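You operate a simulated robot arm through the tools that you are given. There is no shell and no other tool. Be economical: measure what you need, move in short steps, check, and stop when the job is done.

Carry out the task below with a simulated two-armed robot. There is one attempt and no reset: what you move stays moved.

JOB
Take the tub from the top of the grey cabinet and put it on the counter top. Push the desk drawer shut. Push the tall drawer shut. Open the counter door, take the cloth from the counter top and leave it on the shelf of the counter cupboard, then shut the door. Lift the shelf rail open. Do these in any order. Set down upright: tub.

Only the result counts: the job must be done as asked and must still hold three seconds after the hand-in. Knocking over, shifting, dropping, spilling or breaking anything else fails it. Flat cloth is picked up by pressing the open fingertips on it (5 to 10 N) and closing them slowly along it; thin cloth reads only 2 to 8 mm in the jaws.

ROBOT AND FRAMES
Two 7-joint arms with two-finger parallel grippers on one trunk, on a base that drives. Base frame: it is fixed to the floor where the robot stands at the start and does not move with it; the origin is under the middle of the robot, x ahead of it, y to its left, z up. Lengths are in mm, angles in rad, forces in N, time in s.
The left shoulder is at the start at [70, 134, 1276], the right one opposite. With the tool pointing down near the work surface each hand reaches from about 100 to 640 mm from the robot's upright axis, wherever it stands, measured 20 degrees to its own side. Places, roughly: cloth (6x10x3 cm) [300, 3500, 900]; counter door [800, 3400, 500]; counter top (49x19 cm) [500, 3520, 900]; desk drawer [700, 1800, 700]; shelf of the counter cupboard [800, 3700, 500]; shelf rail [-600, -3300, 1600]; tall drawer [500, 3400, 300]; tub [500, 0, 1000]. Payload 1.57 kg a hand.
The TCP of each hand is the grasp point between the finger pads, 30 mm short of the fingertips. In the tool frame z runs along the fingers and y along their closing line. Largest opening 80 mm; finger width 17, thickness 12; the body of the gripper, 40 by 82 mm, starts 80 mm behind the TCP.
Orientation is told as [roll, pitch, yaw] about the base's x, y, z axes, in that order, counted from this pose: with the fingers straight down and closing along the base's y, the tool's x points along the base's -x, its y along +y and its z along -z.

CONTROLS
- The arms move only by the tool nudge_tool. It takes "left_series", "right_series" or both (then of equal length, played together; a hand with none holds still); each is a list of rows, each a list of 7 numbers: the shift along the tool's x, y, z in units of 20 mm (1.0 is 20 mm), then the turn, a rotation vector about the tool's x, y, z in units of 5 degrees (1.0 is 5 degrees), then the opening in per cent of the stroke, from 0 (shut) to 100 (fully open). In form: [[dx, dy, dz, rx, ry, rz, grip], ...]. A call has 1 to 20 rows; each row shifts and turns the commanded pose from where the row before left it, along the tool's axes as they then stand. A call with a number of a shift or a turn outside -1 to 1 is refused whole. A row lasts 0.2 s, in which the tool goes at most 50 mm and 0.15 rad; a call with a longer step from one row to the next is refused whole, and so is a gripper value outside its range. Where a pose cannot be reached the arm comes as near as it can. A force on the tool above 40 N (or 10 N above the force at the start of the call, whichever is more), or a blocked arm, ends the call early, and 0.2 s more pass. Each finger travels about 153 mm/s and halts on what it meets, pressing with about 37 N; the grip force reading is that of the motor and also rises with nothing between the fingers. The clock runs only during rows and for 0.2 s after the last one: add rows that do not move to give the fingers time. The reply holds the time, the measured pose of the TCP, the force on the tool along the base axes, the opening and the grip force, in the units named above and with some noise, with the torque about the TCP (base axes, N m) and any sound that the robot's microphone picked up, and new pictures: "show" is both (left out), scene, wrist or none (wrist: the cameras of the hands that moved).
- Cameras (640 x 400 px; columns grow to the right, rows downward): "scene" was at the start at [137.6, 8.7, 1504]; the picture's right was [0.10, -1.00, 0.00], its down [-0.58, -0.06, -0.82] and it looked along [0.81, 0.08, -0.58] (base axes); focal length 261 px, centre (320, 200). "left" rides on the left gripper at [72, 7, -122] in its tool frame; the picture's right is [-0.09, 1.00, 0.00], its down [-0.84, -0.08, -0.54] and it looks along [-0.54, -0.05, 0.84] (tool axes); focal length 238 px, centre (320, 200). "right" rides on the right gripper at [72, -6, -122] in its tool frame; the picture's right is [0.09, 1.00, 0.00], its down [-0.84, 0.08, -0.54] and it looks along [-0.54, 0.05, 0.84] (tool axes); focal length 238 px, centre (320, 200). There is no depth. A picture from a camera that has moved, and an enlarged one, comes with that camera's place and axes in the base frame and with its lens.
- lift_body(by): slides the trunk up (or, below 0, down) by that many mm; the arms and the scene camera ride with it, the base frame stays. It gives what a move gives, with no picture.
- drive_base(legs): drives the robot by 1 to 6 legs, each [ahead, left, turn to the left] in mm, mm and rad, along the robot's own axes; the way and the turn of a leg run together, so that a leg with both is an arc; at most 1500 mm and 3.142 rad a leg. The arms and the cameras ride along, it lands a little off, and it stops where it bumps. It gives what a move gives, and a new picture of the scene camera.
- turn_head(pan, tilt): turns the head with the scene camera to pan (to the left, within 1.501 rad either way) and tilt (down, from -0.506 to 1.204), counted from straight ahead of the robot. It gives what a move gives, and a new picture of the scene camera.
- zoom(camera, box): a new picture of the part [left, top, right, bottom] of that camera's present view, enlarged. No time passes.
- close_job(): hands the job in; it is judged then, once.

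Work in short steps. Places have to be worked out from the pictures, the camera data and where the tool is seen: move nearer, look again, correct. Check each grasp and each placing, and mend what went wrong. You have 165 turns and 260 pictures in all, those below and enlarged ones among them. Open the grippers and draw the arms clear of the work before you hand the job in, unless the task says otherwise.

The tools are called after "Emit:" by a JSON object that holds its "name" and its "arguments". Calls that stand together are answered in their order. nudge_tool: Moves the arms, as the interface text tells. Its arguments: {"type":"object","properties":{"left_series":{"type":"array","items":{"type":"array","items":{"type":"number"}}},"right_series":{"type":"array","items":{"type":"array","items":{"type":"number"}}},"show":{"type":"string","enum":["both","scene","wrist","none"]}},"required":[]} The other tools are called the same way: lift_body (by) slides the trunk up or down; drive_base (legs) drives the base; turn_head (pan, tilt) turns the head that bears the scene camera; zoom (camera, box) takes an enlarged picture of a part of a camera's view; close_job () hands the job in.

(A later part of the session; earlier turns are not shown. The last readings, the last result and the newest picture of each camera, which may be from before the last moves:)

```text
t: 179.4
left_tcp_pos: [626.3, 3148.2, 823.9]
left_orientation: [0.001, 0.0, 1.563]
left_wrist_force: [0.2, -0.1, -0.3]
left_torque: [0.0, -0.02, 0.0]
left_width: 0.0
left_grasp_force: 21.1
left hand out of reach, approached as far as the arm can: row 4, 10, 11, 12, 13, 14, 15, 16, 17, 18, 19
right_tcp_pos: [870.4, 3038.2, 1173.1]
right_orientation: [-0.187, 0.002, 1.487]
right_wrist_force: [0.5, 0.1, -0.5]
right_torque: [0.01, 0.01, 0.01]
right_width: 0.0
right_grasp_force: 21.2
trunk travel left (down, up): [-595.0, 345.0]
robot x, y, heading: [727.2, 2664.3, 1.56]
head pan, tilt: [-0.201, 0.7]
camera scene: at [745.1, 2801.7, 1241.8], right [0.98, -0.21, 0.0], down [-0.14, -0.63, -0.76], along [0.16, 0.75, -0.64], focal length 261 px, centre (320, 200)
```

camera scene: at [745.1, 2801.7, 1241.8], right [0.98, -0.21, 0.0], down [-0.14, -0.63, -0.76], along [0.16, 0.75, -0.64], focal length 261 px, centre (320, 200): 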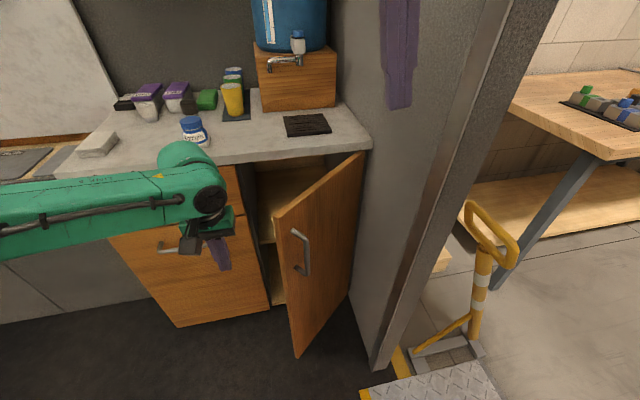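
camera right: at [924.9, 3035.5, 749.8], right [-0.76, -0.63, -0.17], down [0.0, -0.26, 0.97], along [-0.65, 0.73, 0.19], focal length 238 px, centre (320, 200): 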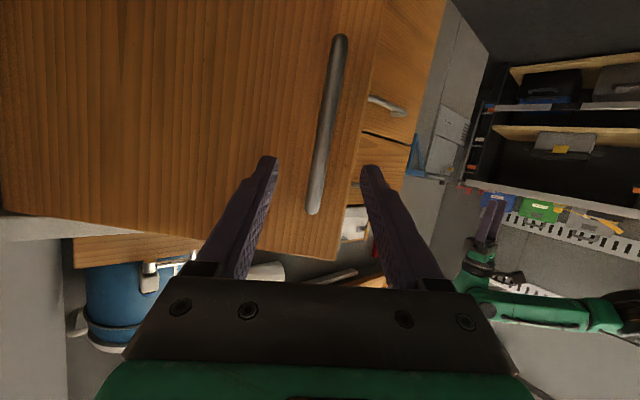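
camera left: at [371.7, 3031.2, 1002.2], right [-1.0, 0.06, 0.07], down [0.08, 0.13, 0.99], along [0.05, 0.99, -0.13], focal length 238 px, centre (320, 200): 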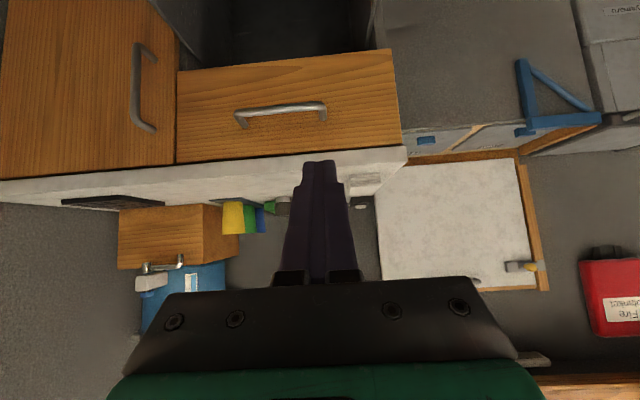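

Each hand clearly works on its own side. Better: face +x and push the door's inside straight ahead with the left hand. I drive left, turn right by 90°, and line up.

Emit:
{"name": "nudge_tool", "arguments": {"left_series": [[0, 0.8, 0.4, 0, 0, 0, 0], [0, 0.8, 0.4, 0, 0, 0, 0], [0, 0.8, 0.4, 0, 0, 0, 0], [0, 0.8, 0.4, 0, 0, 0, 0], [0, 0.8, 0.4, 0, 0, 0, 0]], "show": "none"}}

Emit:
{"name": "drive_base", "arguments": {"legs": [[0, 600, 0], [0, 0, -1.56], [0, 330, 0]]}}

Emit:
{"name": "turn_head", "arguments": {"pan": 0.35, "tilt": 0.6}}

```text
t: 180.7
left_tcp_pos: [547.3, 3147.9, 784.6]
left_orientation: [0.001, 0.0, 1.564]
left_wrist_force: [-0.1, -0.1, -0.1]
left_torque: [0.0, -0.05, -0.03]
left_width: 0.1
left_grasp_force: 21.8
right_tcp_pos: [869.9, 3037.8, 1173.9]
right_orientation: [-0.185, -0.001, 1.486]
right_wrist_force: [-0.7, 0.9, 0.8]
right_torque: [-0.04, -0.01, 0.02]
right_width: 0.0
right_grasp_force: 21.7
trunk travel left (down, up): [-595.0, 345.0]
robot x, y, heading: [723.2, 2667.9, 1.561]
head pan, tilt: [-0.201, 0.7]
```

```text
t: 189.6
left_tcp_pos: [593.6, 3194.4, 785.6]
left_orientation: [0.003, 0.0, 0.015]
left_wrist_force: [0.3, 0.7, 0.6]
left_torque: [-0.02, 0.02, -0.02]
left_width: 0.0
left_grasp_force: 21.1
right_tcp_pos: [489.7, 2870.1, 1174.7]
right_orientation: [-0.186, 0.0, -0.059]
right_wrist_force: [-0.6, 0.6, -0.2]
right_torque: [0.01, -0.04, 0.02]
right_width: 0.0
right_grasp_force: 21.1
trunk travel left (down, up): [-595.0, 345.0]
robot x, y, heading: [120.2, 3003.2, 0.009]
head pan, tilt: [-0.201, 0.7]
camera scene: at [251.5, 2989.0, 1241.9], right [-0.19, -0.98, 0.0], down [-0.63, 0.12, -0.76], along [0.75, -0.14, -0.64], focal length 261 px, centre (320, 200)
```

scene: 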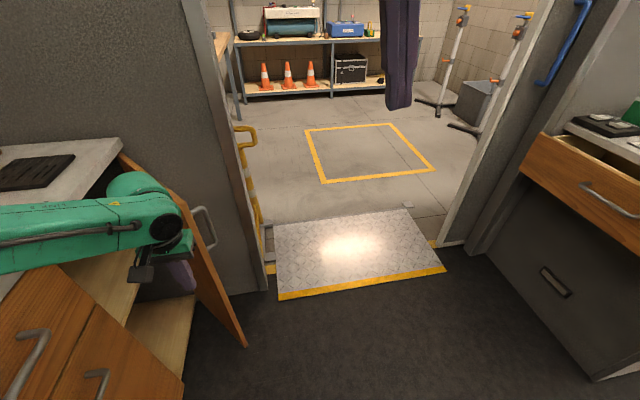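

```text
t: 190.6
left_tcp_pos: [594.5, 3194.7, 784.8]
left_orientation: [-0.001, 0.0, 0.015]
left_wrist_force: [0.1, 0.1, 0.1]
left_torque: [0.0, 0.03, -0.01]
left_width: 0.0
left_grasp_force: 21.3
right_tcp_pos: [490.3, 2870.1, 1172.7]
right_orientation: [-0.187, 0.0, -0.061]
right_wrist_force: [-0.4, 0.6, 0.6]
right_torque: [-0.03, 0.01, 0.0]
right_width: 0.0
right_grasp_force: 21.2
trunk travel left (down, up): [-595.0, 345.0]
robot x, y, heading: [121.1, 3002.5, 0.014]
head pan, tilt: [0.351, 0.6]
camera scene: at [250.7, 3036.3, 1250.5], right [0.35, -0.94, 0.0], down [-0.53, -0.2, -0.82], along [0.77, 0.29, -0.57], focal length 261 px, centre (320, 200)
```

scene: 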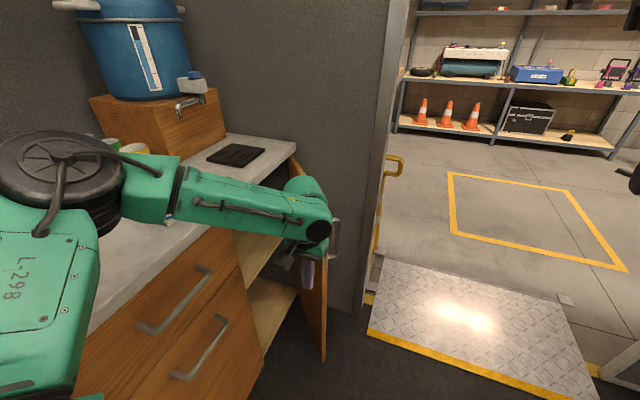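

The left hand is just left of the door at the right height. I shift 55 mm towards the counter, then drive ahead to push the door's inner face.

Emit:
{"name": "drive_base", "arguments": {"legs": [[0, 55, -0.01], [230, 0, 0]]}}

```text
t: 192.8
left_tcp_pos: [823.3, 3244.6, 783.8]
left_orientation: [-0.001, -0.001, 0.002]
left_wrist_force: [0.4, -0.4, 0.2]
left_torque: [-0.02, -0.01, -0.03]
left_width: 0.0
left_grasp_force: 22.0
right_tcp_pos: [716.4, 2920.2, 1175.4]
right_orientation: [-0.188, 0.001, -0.077]
right_wrist_force: [0.8, 0.6, 0.8]
right_torque: [0.03, 0.04, -0.01]
right_width: 0.0
right_grasp_force: 21.2
trunk travel left (down, up): [-595.0, 345.0]
robot x, y, heading: [345.3, 3060.6, -0.004]
head pan, tilt: [0.351, 0.6]
camera scene: at [478.4, 3090.7, 1250.5], right [0.34, -0.94, 0.0], down [-0.53, -0.19, -0.83], along [0.78, 0.28, -0.56], focal length 261 px, centre (320, 200)
```

scene: 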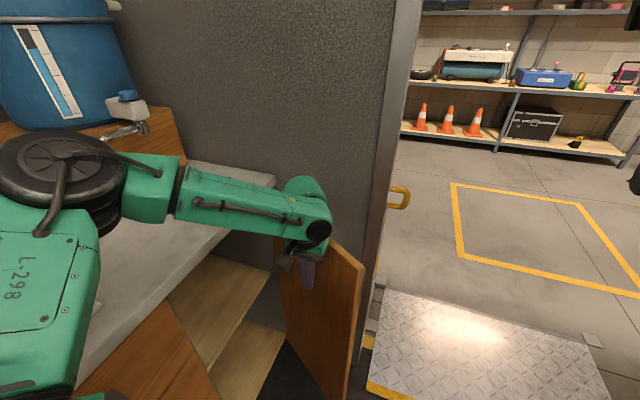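

The door swings open freely. I push 85 mm more.

Emit:
{"name": "drive_base", "arguments": {"legs": [[85, 0, 0]]}}

```text
t: 193.9
left_tcp_pos: [909.3, 3244.2, 786.3]
left_orientation: [-0.001, -0.003, 0.003]
left_wrist_force: [-1.9, -2.8, 14.7]
left_torque: [-0.38, -0.17, 0.0]
left_width: 0.0
left_grasp_force: 21.5
right_tcp_pos: [800.1, 2918.4, 1175.0]
right_orientation: [-0.185, -0.002, -0.074]
right_wrist_force: [-0.2, 0.6, 0.2]
right_torque: [-0.03, 0.01, 0.01]
right_width: 0.0
right_grasp_force: 21.1
trunk travel left (down, up): [-595.0, 345.0]
robot x, y, heading: [430.3, 3061.2, -0.002]
head pan, tilt: [0.351, 0.6]
camera scene: at [561.8, 3090.0, 1250.8], right [0.34, -0.94, 0.0], down [-0.53, -0.19, -0.83], along [0.78, 0.28, -0.56], focal length 261 px, centre (320, 200)
```

scene: 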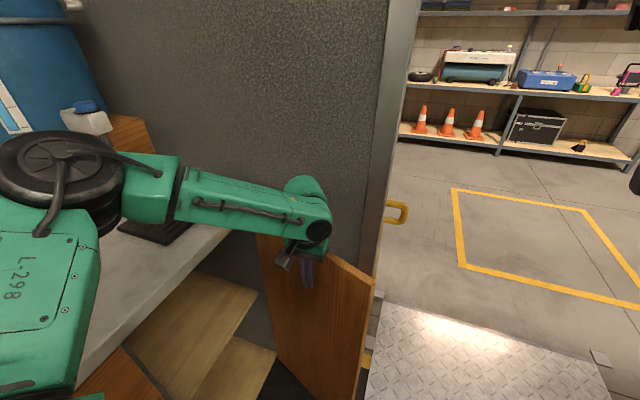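

The door is now open about 65–70°. I back off along the same line, then raise and fold the left hand and turn to face the counter.

Emit:
{"name": "drive_base", "arguments": {"legs": [[-450, 0, 0], [0, -350, 0]]}}

Emit:
{"name": "nudge_tool", "arguments": {"left_series": [[0.5, 0, -1, 0, 0, 0, 50], [0.5, 0, -1, 0, 0, 0, 100], [0.5, 0, -1, 0, 0, 0, 100], [0.5, 0, -1, 0, 0, 0, 100], [0.5, 0, -1, 0, 0, 0, 100], [0.5, 0, -1, 0, 0, 0, 100], [0.5, 0, -1, 0, 0, 0, 100], [0.5, 0, -1, 0, 0, 0, 100], [0.5, 0, -1, 0, 0, 0, 100], [0.5, 0, -1, 0, 0, 0, 100], [0.5, 0, -1, 0, 0, 0, 100], [0.5, 0, -1, 0, 0, 0, 100], [0.5, 0, -1, 0, 0, 0, 100], [0.5, 0, -1, 0, 0, 0, 100], [0.5, 0, -1, 0, 0, 0, 100]], "show": "none"}}

Emit:
{"name": "drive_base", "arguments": {"legs": [[0, 0, 1.57]]}}

Emit:
{"name": "turn_head", "arguments": {"pan": -0.1, "tilt": 0.6}}

```text
t: 198.5
left_tcp_pos: [461.7, 2894.6, 785.6]
left_orientation: [-0.001, -0.001, 0.006]
left_wrist_force: [-0.8, 0.2, 0.1]
left_torque: [-0.01, -0.02, 0.01]
left_width: 0.0
left_grasp_force: 21.7
right_tcp_pos: [353.9, 2570.5, 1173.8]
right_orientation: [-0.187, -0.001, -0.074]
right_wrist_force: [0.3, -0.6, 0.5]
right_torque: [0.01, 0.02, 0.01]
right_width: 0.1
right_grasp_force: 21.3
trunk travel left (down, up): [-595.0, 345.0]
robot x, y, heading: [-15.6, 2708.4, 0.002]
head pan, tilt: [0.351, 0.6]
camera scene: at [116.1, 2739.8, 1250.5], right [0.34, -0.94, 0.0], down [-0.53, -0.19, -0.82], along [0.77, 0.28, -0.57], focal length 261 px, centre (320, 200)
```

scene: 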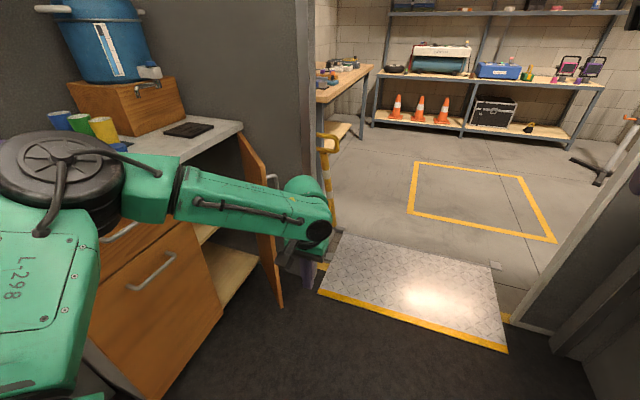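

```text
t: 201.7
left_tcp_pos: [310.3, 2893.6, 1085.4]
left_orientation: [0.0, 0.0, 0.004]
left_wrist_force: [0.0, -0.4, 0.1]
left_torque: [-0.01, -0.02, 0.03]
left_width: 80.0
left_grasp_force: 0.0
right_tcp_pos: [352.7, 2569.0, 1174.0]
right_orientation: [-0.187, -0.001, -0.073]
right_wrist_force: [-0.5, 0.0, 0.9]
right_torque: [0.0, -0.02, 0.0]
right_width: 0.0
right_grasp_force: 21.9
trunk travel left (down, up): [-595.0, 345.0]
robot x, y, heading: [-18.2, 2708.0, 0.0]
head pan, tilt: [0.351, 0.6]
```

```text
t: 205.9
left_tcp_pos: [-195.1, 3042.0, 1084.8]
left_orientation: [0.001, 0.0, 1.555]
left_wrist_force: [0.3, -0.6, -0.1]
left_torque: [0.0, 0.03, 0.02]
left_width: 79.7
left_grasp_force: 0.0
right_tcp_pos: [129.4, 3076.9, 1173.0]
right_orientation: [-0.186, -0.001, 1.478]
right_wrist_force: [0.5, -0.3, 0.4]
right_torque: [-0.01, -0.02, 0.01]
right_width: 0.0
right_grasp_force: 21.4
trunk travel left (down, up): [-595.0, 345.0]
robot x, y, heading: [-15.1, 2710.4, 1.553]
head pan, tilt: [0.351, 0.6]
camera scene: at [-44.9, 2842.8, 1250.5], right [0.95, 0.33, 0.0], down [0.18, -0.53, -0.83], along [-0.27, 0.78, -0.56], focal length 261 px, centre (320, 200)
```

scene: 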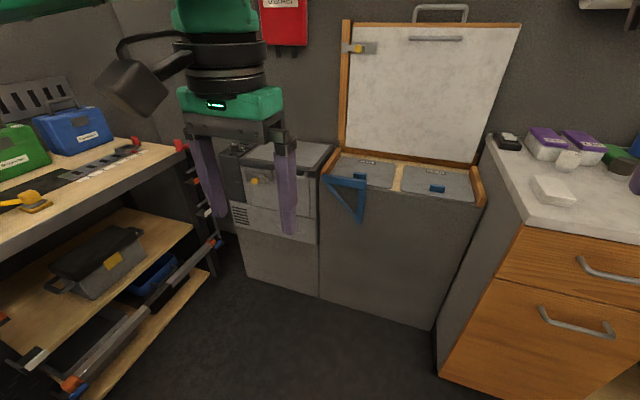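

```text
t: 206.8
left_tcp_pos: [-194.8, 3041.1, 1084.7]
left_orientation: [0.001, 0.0, 1.555]
left_wrist_force: [0.0, -0.2, -0.4]
left_torque: [-0.01, -0.02, 0.01]
left_width: 80.0
left_grasp_force: 0.0
right_tcp_pos: [129.1, 3076.6, 1174.6]
right_orientation: [-0.187, 0.0, 1.478]
right_wrist_force: [-0.2, 0.2, 0.8]
right_torque: [0.0, -0.01, 0.0]
right_width: 0.0
right_grasp_force: 20.9
trunk travel left (down, up): [-595.0, 345.0]
robot x, y, heading: [-14.5, 2708.4, 1.553]
head pan, tilt: [-0.099, 0.6]
camera scene: at [-5.7, 2846.9, 1250.5], right [0.99, -0.12, 0.0], down [-0.07, -0.56, -0.83], along [0.1, 0.82, -0.56], focal length 261 px, centre (320, 200)
```

scene: 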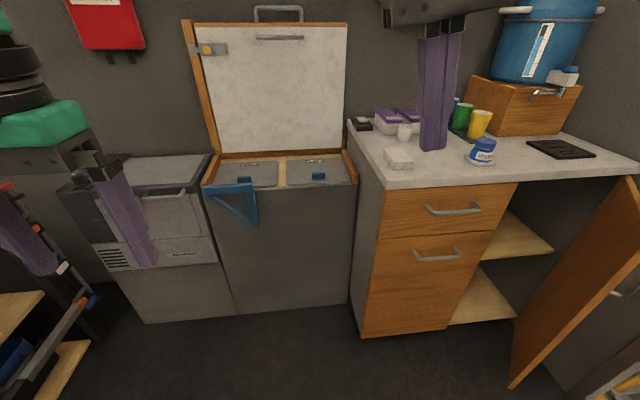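

The door stands about 65° open. I straighten the right hand and drive so that it is above the cloth at about [303, 3525].

Emit:
{"name": "nudge_tool", "arguments": {"right_series": [[0, 0, -0.5, -0.7, 0, -0.35, 100], [0, 0, -0.5, -0.7, 0, -0.35, 100], [0, 0, -0.5, -0.7, 0, -0.35, 100], [0, 0, 0, 0, 0, 0, 100]], "show": "none"}}

Emit:
{"name": "drive_base", "arguments": {"legs": [[0, -170, 0.015], [340, 0, 0]]}}

Emit:
{"name": "nudge_tool", "arguments": {"right_series": [[0, 0, 0, 0, 0, 0, 100]], "show": "wrist"}}

```text
t: 207.8
left_tcp_pos: [-194.4, 3041.3, 1083.9]
left_orientation: [0.001, -0.001, 1.556]
left_wrist_force: [-0.3, -0.6, 0.6]
left_torque: [0.0, -0.01, 0.01]
left_width: 80.1
left_grasp_force: 0.1
right_tcp_pos: [125.7, 3079.1, 1196.0]
right_orientation: [-0.002, 0.008, 1.569]
right_wrist_force: [-0.2, -0.2, 0.0]
right_torque: [0.02, 0.01, -0.01]
right_width: 80.2
right_grasp_force: 0.1
right hand out of reach, approached as far as the arm can: row 3
trunk travel left (down, up): [-595.0, 345.0]
robot x, y, heading: [-15.3, 2708.2, 1.552]
head pan, tilt: [-0.099, 0.6]
```

```text
t: 211.1
left_tcp_pos: [-35.5, 3372.8, 1085.5]
left_orientation: [0.001, 0.0, 1.579]
left_wrist_force: [0.3, 0.5, 1.3]
left_torque: [-0.02, 0.01, 0.05]
left_width: 80.0
left_grasp_force: 0.0
right_tcp_pos: [285.4, 3418.1, 1195.0]
right_orientation: [-0.002, 0.008, 1.59]
right_wrist_force: [-0.2, 1.0, 0.0]
right_torque: [0.02, 0.02, 0.03]
right_width: 80.0
right_grasp_force: 0.0
trunk travel left (down, up): [-595.0, 345.0]
robot x, y, heading: [149.0, 3043.8, 1.577]
head pan, tilt: [-0.099, 0.6]
camera scene: at [158.6, 3183.2, 1250.6], right [1.0, -0.1, 0.0], down [-0.05, -0.56, -0.83], along [0.08, 0.82, -0.56], focal length 261 px, centre (320, 200)
```

scene: 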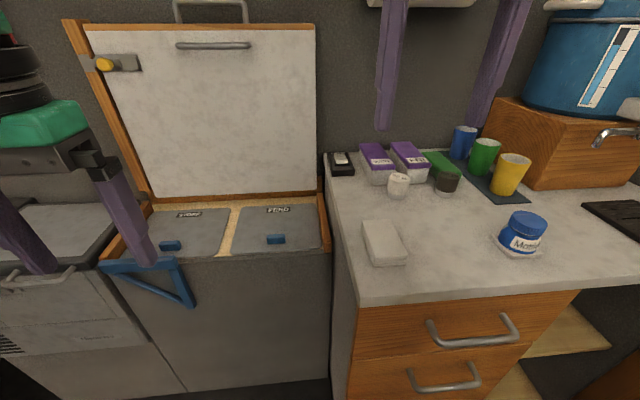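

```text
t: 211.5
left_tcp_pos: [-35.2, 3373.2, 1085.2]
left_orientation: [-0.001, -0.003, 1.578]
left_wrist_force: [0.1, -0.6, -0.2]
left_torque: [0.01, 0.01, 0.03]
left_width: 80.0
left_grasp_force: 0.1
right_tcp_pos: [285.6, 3418.7, 1195.9]
right_orientation: [-0.004, 0.007, 1.59]
right_wrist_force: [-1.2, 0.7, -0.7]
right_torque: [0.04, 0.0, 0.0]
right_width: 80.1
right_grasp_force: 0.0
trunk travel left (down, up): [-595.0, 345.0]
robot x, y, heading: [151.5, 3048.3, 1.576]
head pan, tilt: [-0.099, 0.6]
camera right: at [292.2, 3347.0, 1319.3], right [-0.99, -0.11, 0.0], down [-0.1, 0.84, 0.54], along [-0.06, 0.53, -0.84], focal length 238 px, centre (320, 200)
```

right: 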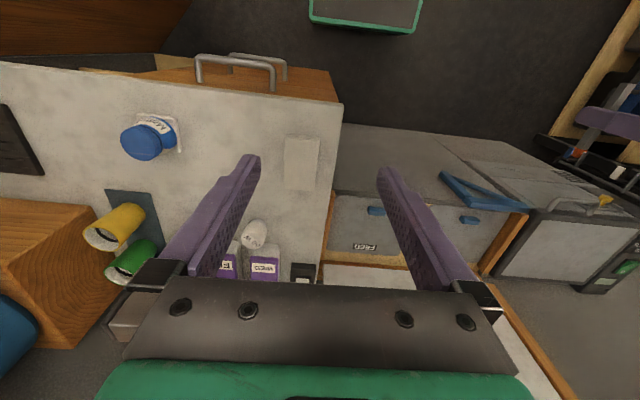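

The cloth lies at x 307±30, y 3476–3573, aligned with the counter. I move the right hand over it and down to TCP 1026.

Emit:
{"name": "nudge_tool", "arguments": {"right_series": [[-0.585, -0.117, 0.944, 0, 0, 0, 100], [-0.585, -0.117, 0.944, 0, 0, 0, 100], [-0.585, -0.117, 0.944, 0, 0, 0, 100], [-0.585, -0.117, 0.944, 0, 0, 0, 100], [-0.585, -0.117, 0.944, 0, 0, 0, 100], [-0.585, -0.117, 0.944, 0, 0, 0, 100], [-0.585, -0.117, 0.944, 0, 0, 0, 100], [-0.585, -0.117, 0.944, 0, 0, 0, 100], [-0.585, -0.117, 0.944, 0, 0, 0, 100], [0, 0, 0, 0, 0, 0, 100]], "show": "both"}}

```text
t: 213.7
left_tcp_pos: [-35.9, 3373.6, 1085.7]
left_orientation: [0.0, -0.002, 1.58]
left_wrist_force: [-0.9, -0.3, -0.3]
left_torque: [-0.01, -0.02, -0.02]
left_width: 79.9
left_grasp_force: 0.0
right_tcp_pos: [304.1, 3521.8, 1023.7]
right_orientation: [-0.002, 0.007, 1.592]
right_wrist_force: [-0.8, 0.0, 0.6]
right_torque: [0.03, -0.02, -0.01]
right_width: 80.2
right_grasp_force: 0.0
trunk travel left (down, up): [-595.0, 345.0]
robot x, y, heading: [152.3, 3046.4, 1.571]
head pan, tilt: [-0.099, 0.6]
camera scene: at [158.4, 3183.1, 1250.6], right [1.0, -0.1, 0.0], down [-0.05, -0.56, -0.83], along [0.08, 0.82, -0.56], focal length 261 px, centre (320, 200)
camera right: at [312.0, 3451.8, 1147.3], right [-0.99, -0.11, 0.0], down [-0.1, 0.84, 0.54], along [-0.06, 0.53, -0.84], focal length 238 px, centre (320, 200)
```

scene: 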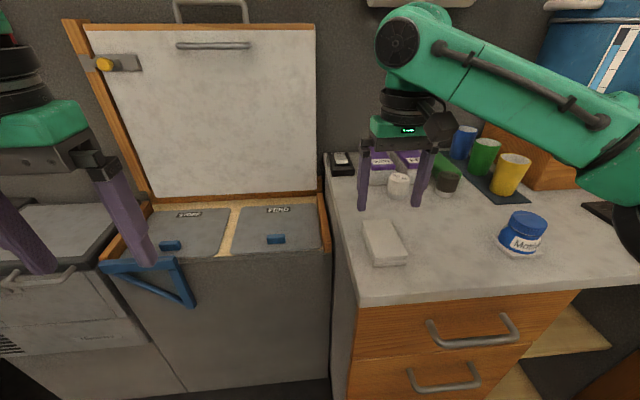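
right: 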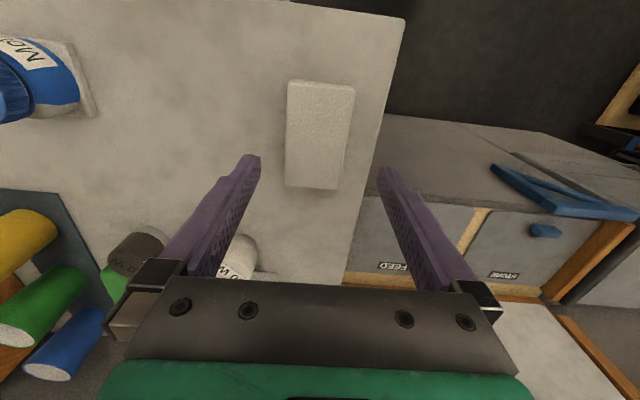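

The cloth is centred at [307, 3523]. I narrow slightly and lower so the fingertips straddle it just above the counter.

Emit:
{"name": "nudge_tool", "arguments": {"right_series": [[-0.05, -0.2, 0.7, 0, 0, 0, 95], [0, 0, 0.8, 0, 0, 0, 95], [0, 0, 0.8, 0, 0, 0, 95], [0, 0, 0.8, 0, 0, 0, 95], [0, 0, 0.5, 0, 0, 0, 95], [0, 0, 0.3, 0, 0, 0, 95], [0, 0, 0, 0, 0, 0, 95]], "show": "both"}}

```text
t: 215.3
left_tcp_pos: [-35.1, 3374.3, 1085.2]
left_orientation: [0.0, -0.001, 1.579]
left_wrist_force: [0.5, -0.1, -0.3]
left_torque: [-0.01, 0.0, 0.02]
left_width: 80.2
left_grasp_force: 0.1
right_tcp_pos: [308.0, 3523.5, 945.7]
right_orientation: [-0.001, 0.01, 1.592]
right_wrist_force: [0.2, 0.6, 0.5]
right_torque: [-0.01, -0.03, 0.03]
right_width: 76.2
right_grasp_force: 0.0
trunk travel left (down, up): [-595.0, 345.0]
robot x, y, heading: [152.1, 3044.3, 1.576]
head pan, tilt: [-0.099, 0.6]
camera scene: at [158.5, 3183.7, 1250.5], right [1.0, -0.1, 0.0], down [-0.05, -0.56, -0.83], along [0.08, 0.82, -0.56], focal length 261 px, centre (320, 200)
camera right: at [315.7, 3452.6, 1069.9], right [-0.99, -0.11, 0.0], down [-0.1, 0.84, 0.53], along [-0.06, 0.53, -0.85], focal length 238 px, centre (320, 200)
```

scene: 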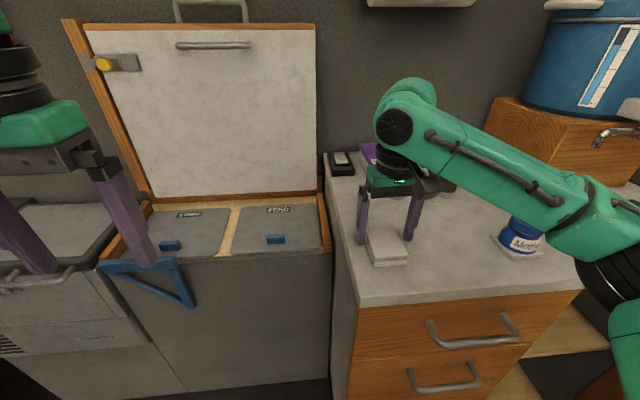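
right: 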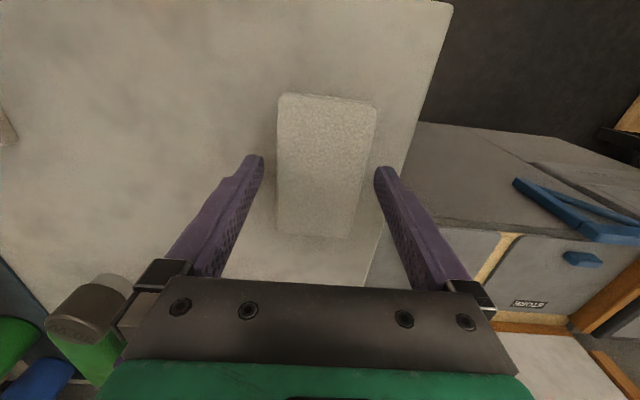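

The fingers straddle the cloth. I lower 8 mm more and close slowly.

Emit:
{"name": "nudge_tool", "arguments": {"right_series": [[0, 0, 0.2, 0, 0, 0, 95], [0, 0, 0.2, 0, 0, 0, 95], [0, 0, 0, 0, 0, 0, 85], [0, 0, 0, 0, 0, 0, 75], [0, 0, 0, 0, 0, 0, 65], [0, 0, 0, 0, 0, 0, 55], [0, 0, 0, 0, 0, 0, 45], [0, 0, 0, 0, 0, 0, 35], [0, 0, 0, 0, 0, 0, 25], [0, 0, 0, 0, 0, 0, 15], [0, 0, 0, 0, 0, 0, 5], [0, 0, 0, 0, 0, 0, 0], [0, 0, 0, 0, 0, 0, 0]], "show": "both"}}

```text
t: 218.1
left_tcp_pos: [-35.4, 3373.3, 1083.9]
left_orientation: [0.0, 0.001, 1.579]
left_wrist_force: [0.7, -0.3, -0.1]
left_torque: [-0.01, 0.02, -0.02]
left_width: 80.0
left_grasp_force: 0.0
right_tcp_pos: [307.7, 3524.3, 937.8]
right_orientation: [-0.002, 0.008, 1.593]
right_wrist_force: [0.6, 0.9, 0.1]
right_torque: [-0.02, 0.02, -0.02]
right_width: 58.9
right_grasp_force: 37.6
trunk travel left (down, up): [-595.0, 345.0]
robot x, y, heading: [149.2, 3043.7, 1.578]
head pan, tilt: [-0.099, 0.6]
camera scene: at [158.5, 3183.6, 1250.5], right [1.0, -0.1, 0.0], down [-0.05, -0.56, -0.83], along [0.08, 0.82, -0.56], focal length 261 px, centre (320, 200)
camera right: at [315.9, 3452.5, 1062.0], right [-0.99, -0.11, 0.0], down [-0.1, 0.84, 0.53], along [-0.06, 0.53, -0.84], focal length 238 px, centre (320, 200)
```

scene: 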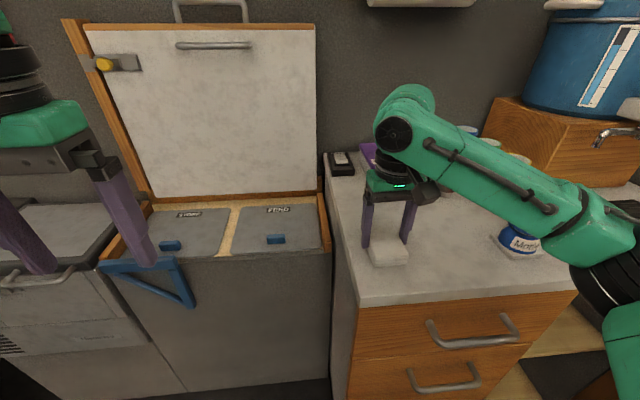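
right: 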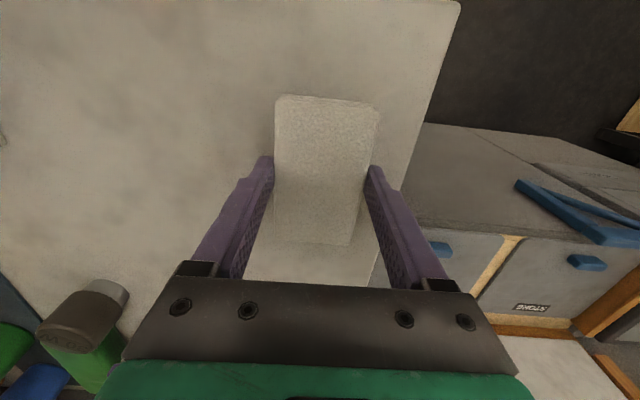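

The cloth is a stiff folded block (59 mm). To set it flat inside the cupboard I need the hand pointing forward, so I let go here, and will regrasp it from its front end with a forward-pointing hand.

Emit:
{"name": "nudge_tool", "arguments": {"right_series": [[0, 0, 0, 0, 0, 0, 90], [0, 0, 0, 0, 0, 0, 95], [0, 0, -0.5, 0, 0, 0, 95], [0, 0, -1, 0, 0, 0, 95], [0, 0, -1, 0, 0, 0, 95], [0, 0, -1, 0, 0, 0, 95], [0, 0, -1, 0, 0, 0, 95], [0, 0, -1, 0, 0, 0, 95]], "show": "none"}}

Emit:
{"name": "drive_base", "arguments": {"legs": [[-450, 0, 0]]}}

Emit:
{"name": "nudge_tool", "arguments": {"right_series": [[-0.5, -0.4, 0, 0, 0, 0, 100], [-0.5, -0.4, 0, 0, 0, 0, 100], [-0.5, -0.4, 0, 0, 0, 0, 100], [-0.5, -0.4, 0, 0, 0, 0, 100], [-0.5, -0.4, 0, 0, -1, 0, 100], [-0.5, -0.4, 0, 0, -1, 0, 100], [-0.5, -0.4, 0, 0, -1, 0, 100], [0, 0, 0, 0, -1, 0, 100], [0, 0, 0, 0, -1, 0, 100], [0, 0, 0, 0, -1, 0, 100], [0, 0, 0, 0, -1, 0, 100], [0, 0, 0, 0, 0, 0, 100]], "show": "scene"}}

```text
t: 219.9
left_tcp_pos: [-36.4, 3373.9, 1085.1]
left_orientation: [-0.001, -0.002, 1.579]
left_wrist_force: [-0.5, -0.4, 1.1]
left_torque: [-0.02, 0.01, 0.01]
left_width: 80.0
left_grasp_force: 0.1
right_tcp_pos: [308.6, 3525.2, 1049.5]
right_orientation: [-0.003, 0.009, 1.591]
right_wrist_force: [0.0, -0.4, -0.3]
right_torque: [0.01, 0.0, 0.0]
right_width: 75.8
right_grasp_force: 0.1
trunk travel left (down, up): [-595.0, 345.0]
robot x, y, heading: [151.5, 3043.4, 1.577]
head pan, tilt: [-0.099, 0.6]
```

```text
t: 222.6
left_tcp_pos: [-35.3, 2912.9, 1085.2]
left_orientation: [-0.002, -0.001, 1.588]
left_wrist_force: [-0.4, 0.2, -0.3]
left_torque: [0.0, 0.02, -0.01]
left_width: 80.3
left_grasp_force: 0.0
right_tcp_pos: [307.5, 3066.5, 1049.5]
right_orientation: [0.0, 0.009, 1.601]
right_wrist_force: [-0.1, -0.2, -0.3]
right_torque: [0.0, 0.02, -0.02]
right_width: 75.9
right_grasp_force: 0.1
trunk travel left (down, up): [-595.0, 345.0]
robot x, y, heading: [155.9, 2583.4, 1.579]
head pan, tilt: [-0.099, 0.6]
camera scene: at [161.2, 2723.6, 1250.5], right [1.0, -0.09, 0.0], down [-0.05, -0.56, -0.82], along [0.07, 0.82, -0.57], focal length 261 px, centre (320, 200)
```

scene: 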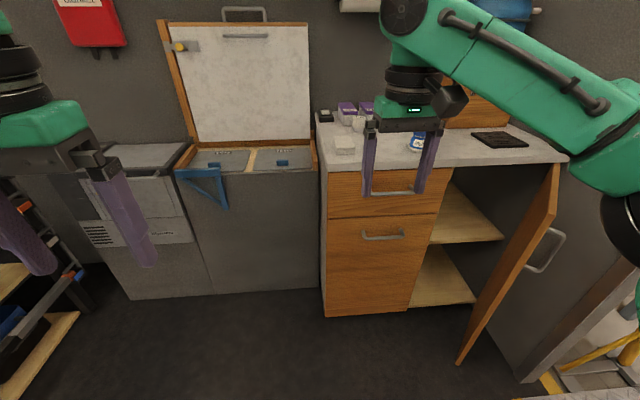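

```text
t: 225.2
left_tcp_pos: [-34.6, 2911.9, 1085.8]
left_orientation: [0.0, 0.0, 1.587]
left_wrist_force: [-0.2, 0.5, -0.4]
left_torque: [0.02, 0.02, 0.01]
left_width: 80.4
left_grasp_force: 0.0
right_tcp_pos: [361.3, 3137.6, 1050.6]
right_orientation: [-0.004, -0.604, 1.603]
right_wrist_force: [0.0, -0.6, -0.2]
right_torque: [0.03, 0.0, 0.0]
right_width: 80.0
right_grasp_force: 0.1
trunk travel left (down, up): [-595.0, 345.0]
robot x, y, heading: [154.2, 2584.1, 1.585]
head pan, tilt: [-0.099, 0.6]
camera scene: at [161.0, 2723.5, 1250.5], right [1.0, -0.09, 0.0], down [-0.05, -0.56, -0.82], along [0.07, 0.82, -0.57], focal length 261 px, centre (320, 200)
```

scene: 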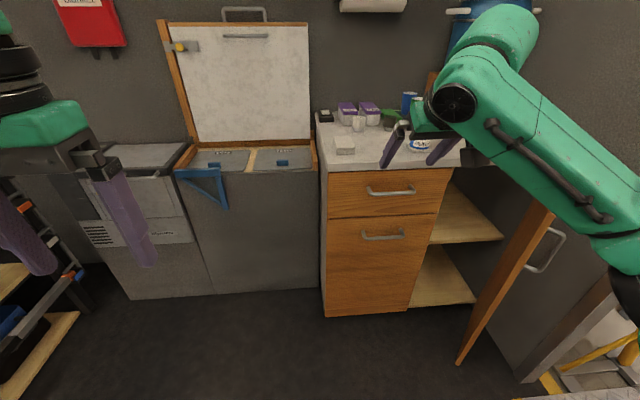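

Smooth so far. I keep tilting forward.

Emit:
{"name": "nudge_tool", "arguments": {"right_series": [[0, 0, 0, 0, -1, 0, 100], [0, 0, 0, 0, -1, 0, 100], [0, 0, 0, 0, -1, 0, 100], [0, 0, 0, 0, -1, 0, 100], [0, 0, 0, 0, -1, 0, 100], [0, 0, 0, 0, -1, 0, 100], [0, 0, 0, 0, -1, 0, 100], [0, 0, 0, 0, 0, 0, 100]], "show": "scene"}}

```text
t: 227.0
left_tcp_pos: [-35.0, 2911.5, 1084.8]
left_orientation: [0.0, 0.0, 1.587]
left_wrist_force: [-0.3, 0.0, -0.1]
left_torque: [0.0, 0.03, -0.02]
left_width: 79.8
left_grasp_force: 0.0
right_tcp_pos: [361.8, 3137.4, 1051.3]
right_orientation: [-0.006, -1.215, 1.608]
right_wrist_force: [0.4, 0.1, 0.5]
right_torque: [-0.02, 0.0, 0.0]
right_width: 80.0
right_grasp_force: 0.0
trunk travel left (down, up): [-595.0, 345.0]
robot x, y, heading: [150.6, 2586.8, 1.585]
head pan, tilt: [-0.099, 0.6]
camera scene: at [161.1, 2723.4, 1250.5], right [1.0, -0.09, 0.0], down [-0.05, -0.56, -0.82], along [0.07, 0.82, -0.57], focal length 261 px, centre (320, 200)
```

scene: 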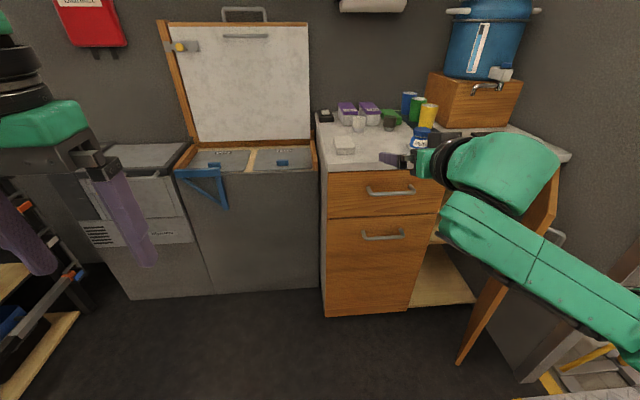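

The hand points forward cleanly. I lower the trunk so the TCP is near 922, and line up behind the cloth's front end with the base.

Emit:
{"name": "drive_base", "arguments": {"legs": [[0, 70, -0.035], [245, 0, 0]]}}

Emit:
{"name": "lift_body", "arguments": {"by": -125}}

Emit:
{"name": "nudge_tool", "arguments": {"right_series": [[0, 0, 0, 0, 0, 0, 100]], "show": "both"}}

```text
t: 229.5
left_tcp_pos: [-86.0, 3172.0, 1084.4]
left_orientation: [0.0, 0.0, 1.549]
left_wrist_force: [-0.5, 0.2, -0.6]
left_torque: [-0.03, 0.03, -0.01]
left_width: 80.2
left_grasp_force: 0.0
right_tcp_pos: [319.3, 3382.7, 1050.8]
right_orientation: [-0.006, -1.212, 1.567]
right_wrist_force: [0.5, 0.1, -0.7]
right_torque: [-0.01, -0.01, 0.0]
right_width: 80.1
right_grasp_force: 0.0
trunk travel left (down, up): [-595.0, 345.0]
robot x, y, heading: [93.1, 2837.1, 1.543]
head pan, tilt: [-0.099, 0.6]
camera scene: at [102.8, 2976.7, 1250.5], right [0.99, -0.13, 0.0], down [-0.07, -0.56, -0.83], along [0.1, 0.82, -0.56], focal length 261 px, centre (320, 200)
```

scene: 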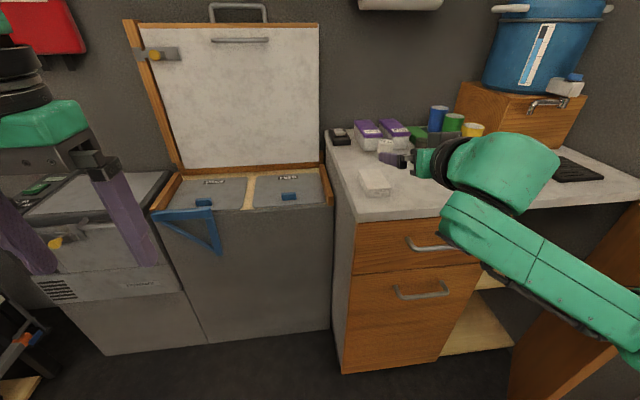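

```text
t: 231.0
left_tcp_pos: [-84.7, 3173.0, 960.8]
left_orientation: [-0.001, 0.001, 1.547]
left_wrist_force: [0.0, 0.4, -1.5]
left_torque: [0.0, 0.02, 0.05]
left_width: 79.9
left_grasp_force: 0.0
right_tcp_pos: [319.1, 3382.7, 926.3]
right_orientation: [-0.006, -1.213, 1.566]
right_wrist_force: [-0.1, -0.2, -0.6]
right_torque: [0.0, -0.03, 0.02]
right_width: 79.8
right_grasp_force: 0.1
trunk travel left (down, up): [-470.0, 470.0]
robot x, y, heading: [88.9, 2839.0, 1.54]
head pan, tilt: [-0.099, 0.6]
```

```text
t: 231.4
left_tcp_pos: [-85.1, 3172.4, 960.8]
left_orientation: [0.0, 0.0, 1.55]
left_wrist_force: [-0.3, 0.2, -0.1]
left_torque: [-0.01, 0.01, 0.01]
left_width: 80.1
left_grasp_force: 0.1
right_tcp_pos: [319.4, 3382.9, 926.0]
right_orientation: [-0.006, -1.212, 1.567]
right_wrist_force: [0.7, -0.4, 0.1]
right_torque: [-0.01, -0.01, -0.01]
right_width: 79.9
right_grasp_force: 0.0
trunk travel left (down, up): [-470.0, 470.0]
robot x, y, heading: [90.9, 2837.1, 1.548]
head pan, tilt: [-0.099, 0.6]
camera scene: at [102.7, 2976.9, 1125.5], right [0.99, -0.13, 0.0], down [-0.07, -0.56, -0.82], along [0.1, 0.82, -0.57], focal length 261 px, centre (320, 200)
camera right: at [324.4, 3243.2, 902.3], right [-1.0, -0.02, -0.09], down [-0.08, -0.21, 0.97], along [-0.04, 0.98, 0.21], focal length 238 px, centre (320, 200)
```

scene: 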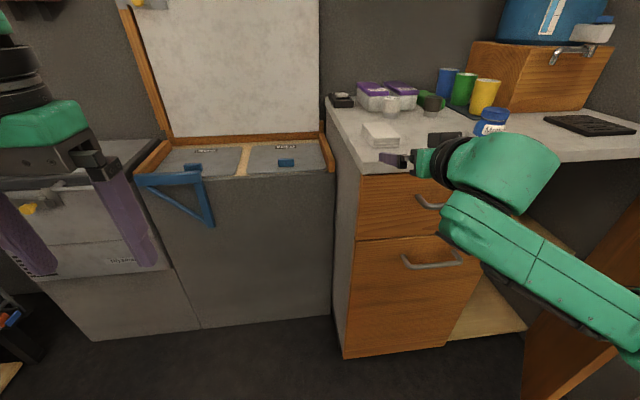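
right: 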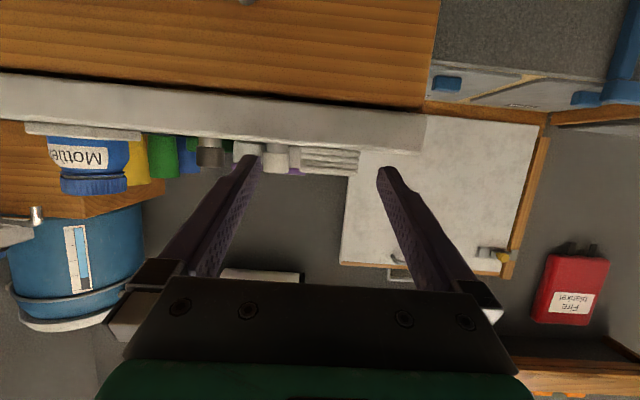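

The cloth's front end is at y≈3479, centred at x≈306; the hand is about 14 mm too far right and 3 mm high. I correct, then drive ahead 80 mm and recheck.

Emit:
{"name": "nudge_tool", "arguments": {"right_series": [[0.08, 0.4, 0, 0, 0, 0, 100], [0.08, 0.4, 0, 0, 0, 0, 100]], "show": "none"}}

Emit:
{"name": "drive_base", "arguments": {"legs": [[70, 0, 0]]}}

Emit:
{"name": "nudge_tool", "arguments": {"right_series": [[0, 0, 0, 0, 0, 0, 100]], "show": "wrist"}}

```text
t: 232.0
left_tcp_pos: [-85.8, 3173.4, 960.7]
left_orientation: [0.0, 0.0, 1.547]
left_wrist_force: [0.7, 0.6, 0.7]
left_torque: [-0.01, -0.01, 0.0]
left_width: 80.0
left_grasp_force: 0.1
right_tcp_pos: [303.1, 3380.9, 923.5]
right_orientation: [-0.006, -1.213, 1.57]
right_wrist_force: [-0.1, -0.4, 0.2]
right_torque: [-0.01, -0.03, -0.04]
right_width: 80.1
right_grasp_force: 0.1
trunk travel left (down, up): [-470.0, 470.0]
robot x, y, heading: [91.4, 2840.1, 1.546]
head pan, tilt: [-0.099, 0.6]
```

```text
t: 233.0
left_tcp_pos: [-84.0, 3243.3, 959.2]
left_orientation: [0.001, 0.002, 1.55]
left_wrist_force: [-0.5, -0.3, -0.6]
left_torque: [-0.03, -0.02, 0.0]
left_width: 80.0
left_grasp_force: 0.0
right_tcp_pos: [303.0, 3452.4, 922.1]
right_orientation: [-0.007, -1.21, 1.568]
right_wrist_force: [-0.7, 0.6, -0.6]
right_torque: [0.0, -0.02, 0.02]
right_width: 80.0
right_grasp_force: 0.0
trunk travel left (down, up): [-470.0, 470.0]
robot x, y, heading: [95.8, 2912.9, 1.547]
head pan, tilt: [-0.099, 0.6]
camera scene: at [104.3, 3047.1, 1125.4], right [0.99, -0.12, 0.0], down [-0.07, -0.56, -0.82], along [0.1, 0.82, -0.57], focal length 261 px, centre (320, 200)
```

scene: 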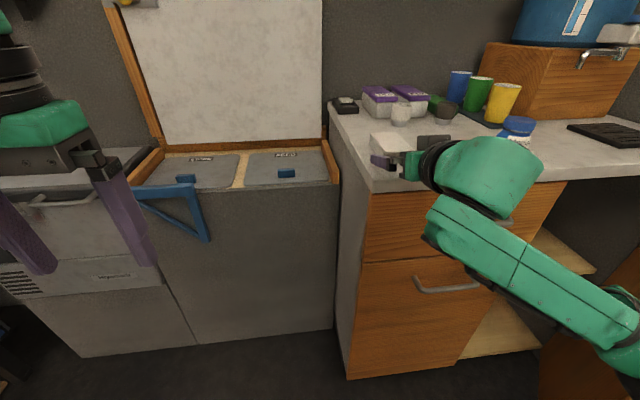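

```text
t: 233.4
left_tcp_pos: [-82.4, 3241.3, 960.1]
left_orientation: [-0.002, -0.001, 1.551]
left_wrist_force: [-0.3, -0.6, 0.3]
left_torque: [0.02, 0.03, -0.01]
left_width: 79.9
left_grasp_force: 0.0
right_tcp_pos: [305.0, 3449.7, 923.0]
right_orientation: [-0.007, -1.213, 1.569]
right_wrist_force: [-0.3, 0.0, 1.2]
right_torque: [0.01, 0.03, 0.01]
right_width: 79.7
right_grasp_force: 0.1
trunk travel left (down, up): [-470.0, 470.0]
robot x, y, heading: [95.3, 2908.5, 1.545]
head pan, tilt: [-0.099, 0.6]
camera right: at [309.3, 3311.3, 899.6], right [-1.0, -0.02, -0.09], down [-0.08, -0.21, 0.97], along [-0.04, 0.98, 0.21], focal length 238 px, centre (320, 200)
```

right: 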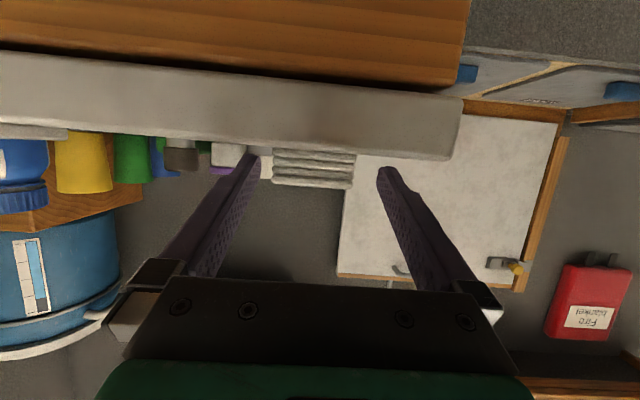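

Well centred with the tips on either side of the cloth. I advance 48 mm and close slowly.

Emit:
{"name": "nudge_tool", "arguments": {"right_series": [[-0.21, 0, 0.56, 0, 0, 0, 100], [-0.21, 0, 0.56, 0, 0, 0, 100], [-0.21, 0, 0.56, 0, 0, 0, 100], [-0.21, 0, 0.56, 0, 0, 0, 100], [0, 0, 0, 0, 0, 0, 95]], "show": "wrist"}}

```text
t: 234.6
left_tcp_pos: [-84.6, 3242.1, 960.5]
left_orientation: [0.0, -0.001, 1.551]
left_wrist_force: [0.0, 0.0, -0.5]
left_torque: [-0.02, -0.01, 0.0]
left_width: 80.3
left_grasp_force: 0.0
right_tcp_pos: [304.0, 3499.2, 924.0]
right_orientation: [-0.007, -1.215, 1.57]
right_wrist_force: [0.7, 0.0, 0.7]
right_torque: [-0.02, -0.01, 0.01]
right_width: 76.4
right_grasp_force: 0.0
trunk travel left (down, up): [-470.0, 470.0]
robot x, y, heading: [93.0, 2906.8, 1.55]
head pan, tilt: [-0.099, 0.6]
camera right: at [309.8, 3360.2, 900.2], right [-1.0, -0.03, -0.09], down [-0.08, -0.21, 0.97], along [-0.04, 0.98, 0.21], focal length 238 px, centre (320, 200)
```

right: 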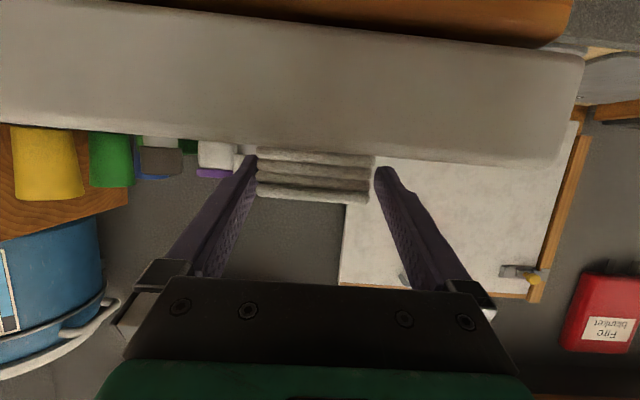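

Emit:
{"name": "nudge_tool", "arguments": {"right_series": [[-0.21, 0.05, 0.56, 0, 0, 0, 95], [0, 0, 0, 0, 0, 0, 85], [0, 0, 0, 0, 0, 0, 78], [0, 0, 0, 0, 0, 0, 70], [0, 0, 0, 0, 0, 0, 60], [0, 0, 0, 0, 0, 0, 50], [0, 0, 0, 0, 0, 0, 40], [0, 0, 0, 0, 0, 0, 30], [0, 0, 0, 0, 0, 0, 20], [0, 0, 0, 0, 0, 0, 10], [0, 0, 0, 0, 0, 0, 10]], "show": "wrist"}}

```text
t: 237.0
left_tcp_pos: [-84.6, 3241.6, 960.5]
left_orientation: [0.001, 0.0, 1.551]
left_wrist_force: [-0.3, -0.4, 0.2]
left_torque: [-0.04, -0.02, -0.01]
left_width: 80.1
left_grasp_force: 0.0
right_tcp_pos: [304.9, 3510.3, 922.3]
right_orientation: [-0.007, -1.213, 1.57]
right_wrist_force: [0.0, 0.7, 0.2]
right_torque: [0.01, 0.03, 0.01]
right_width: 59.0
right_grasp_force: 36.8
trunk travel left (down, up): [-470.0, 470.0]
robot x, y, heading: [91.0, 2904.4, 1.549]
head pan, tilt: [-0.099, 0.6]
camera right: at [309.0, 3371.4, 899.4], right [-1.0, -0.03, -0.09], down [-0.08, -0.21, 0.97], along [-0.04, 0.98, 0.21], focal length 238 px, centre (320, 200)
```

right: 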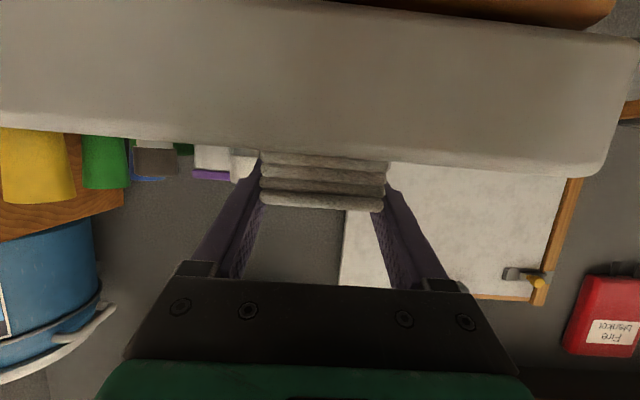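

The cloth is gripped (59 mm, 37 N). I lift with the trunk, check, and back away.

Emit:
{"name": "lift_body", "arguments": {"by": 60}}

Emit:
{"name": "drive_base", "arguments": {"legs": [[-400, 0, 0]]}}

```text
t: 238.0
left_tcp_pos: [-83.9, 3242.7, 1020.3]
left_orientation: [0.0, -0.001, 1.553]
left_wrist_force: [-1.0, 0.2, 0.8]
left_torque: [0.01, -0.02, -0.01]
left_width: 79.9
left_grasp_force: 0.0
right_tcp_pos: [303.9, 3511.7, 982.5]
right_orientation: [-0.008, -1.214, 1.568]
right_wrist_force: [0.1, 0.8, 0.3]
right_torque: [-0.03, -0.01, -0.01]
right_width: 59.1
right_grasp_force: 37.2
trunk travel left (down, up): [-530.0, 410.0]
robot x, y, heading: [91.6, 2911.0, 1.551]
head pan, tilt: [-0.099, 0.6]
```

```text
t: 240.5
left_tcp_pos: [-92.3, 2844.8, 1021.1]
left_orientation: [0.001, -0.001, 1.549]
left_wrist_force: [-0.5, 0.9, -0.2]
left_torque: [0.02, 0.02, -0.02]
left_width: 80.1
left_grasp_force: 0.1
right_tcp_pos: [296.0, 3112.7, 983.6]
right_orientation: [-0.006, -1.213, 1.565]
right_wrist_force: [-0.3, -0.6, -0.6]
right_torque: [-0.01, 0.01, -0.01]
right_width: 59.2
right_grasp_force: 36.9
trunk travel left (down, up): [-530.0, 410.0]
robot x, y, heading: [82.2, 2510.2, 1.541]
head pan, tilt: [-0.099, 0.6]
camera scene: at [94.4, 2647.6, 1185.5], right [0.99, -0.13, 0.0], down [-0.07, -0.56, -0.83], along [0.1, 0.82, -0.56], focal length 261 px, centre (320, 200)
```

scene: 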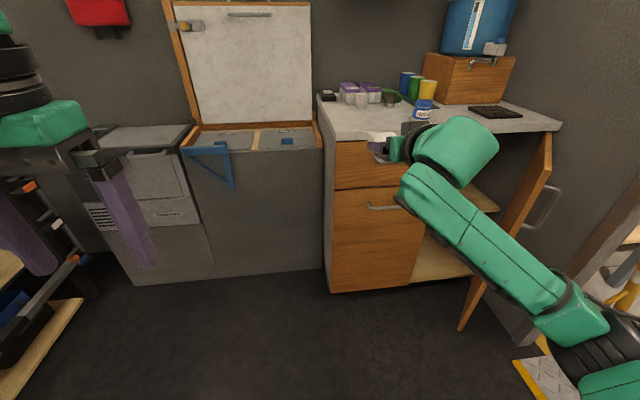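

The cloth is held level. Before entering I check how wide the door stands.

Emit:
{"name": "zoom", "arguments": {"camera": "scene", "box": [400, 90, 640, 340]}}

```text
1.60 times, centred on (520, 215) of scene
camera zoom: at [94.4, 2647.6, 1185.5], right [0.99, -0.13, 0.0], down [-0.07, -0.56, -0.83], along [0.1, 0.82, -0.56], focal length 418 px, centre (0, 176)
```

zoom: 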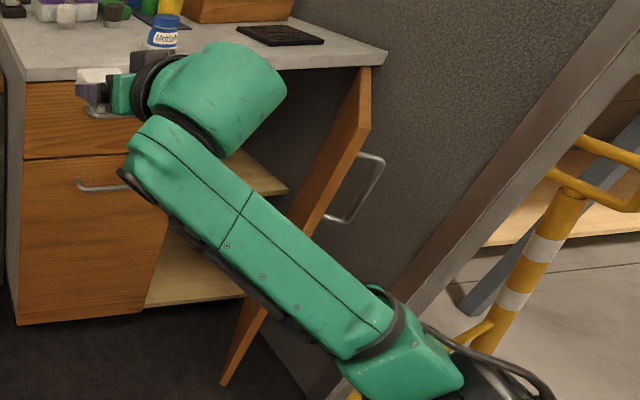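

The free edge is at [748, 3168], so the door swung back to 47°, likely dragged by the gripper body on its top. I repeat the push with the left hand higher (TCP 825), so only the fingers touch.

Emit:
{"name": "nudge_tool", "arguments": {"left_series": [[-0.73, 0.03, 0.975, 0, 0, 0, 0], [-0.73, 0.03, 0.975, 0, 0, 0, 0], [-0.73, 0.03, 0.975, 0, 0, 0, 0], [-0.73, 0.03, 0.975, 0, 0, 0, 0], [-0.73, 0.03, 0.975, 0, 0, 0, 0], [-0.73, 0.03, 0.975, 0, 0, 0, 0], [-0.73, 0.03, 0.975, 0, 0, 0, 0], [-0.73, 0.03, 0.975, 0, 0, 0, 0], [-0.73, 0.03, 0.975, 0, 0, 0, 0], [-0.73, 0.03, 0.975, 0, 0, 0, 0]], "show": "none"}}

Emit:
{"name": "drive_base", "arguments": {"legs": [[0, 0, -1.541], [20, 500, 0]]}}

```text
t: 242.7
left_tcp_pos: [-94.8, 2991.3, 823.1]
left_orientation: [0.0, 0.0, 1.547]
left_wrist_force: [0.3, -0.4, 0.1]
left_torque: [-0.01, -0.01, 0.02]
left_width: 0.1
left_grasp_force: 21.4
right_tcp_pos: [295.0, 3112.8, 982.5]
right_orientation: [-0.007, -1.212, 1.565]
right_wrist_force: [-0.8, 0.5, -1.5]
right_torque: [0.0, 0.02, -0.01]
right_width: 59.3
right_grasp_force: 36.6
trunk travel left (down, up): [-530.0, 410.0]
robot x, y, heading: [81.5, 2512.0, 1.544]
head pan, tilt: [-0.099, 0.6]
```

```text
t: 249.4
left_tcp_pos: [578.8, 3200.1, 823.8]
left_orientation: [0.0, -0.001, 0.004]
left_wrist_force: [0.3, 1.1, 0.4]
left_torque: [-0.05, -0.02, 0.0]
left_width: 0.0
left_grasp_force: 20.8
right_tcp_pos: [711.7, 2811.9, 982.4]
right_orientation: [-0.005, -1.213, 0.023]
right_wrist_force: [-0.1, -0.6, -0.6]
right_torque: [0.01, 0.01, -0.02]
right_width: 59.1
right_grasp_force: 37.3
trunk travel left (down, up): [-530.0, 410.0]
robot x, y, heading: [103.8, 3011.4, 0.002]
head pan, tilt: [-0.099, 0.6]
camera scene: at [241.9, 3001.1, 1185.5], right [-0.1, -0.99, 0.0], down [-0.56, 0.06, -0.82], along [0.82, -0.08, -0.57], focal length 261 px, centre (320, 200)
```

scene: 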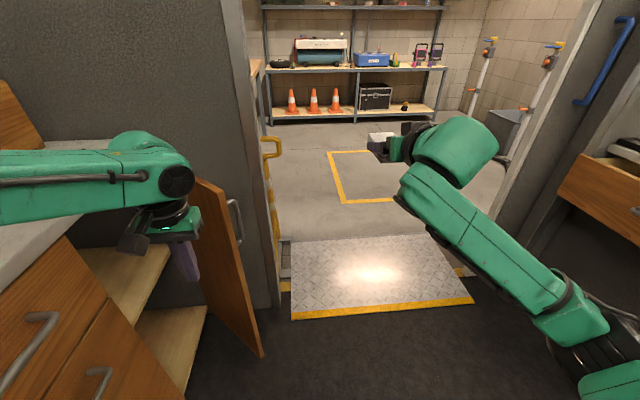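

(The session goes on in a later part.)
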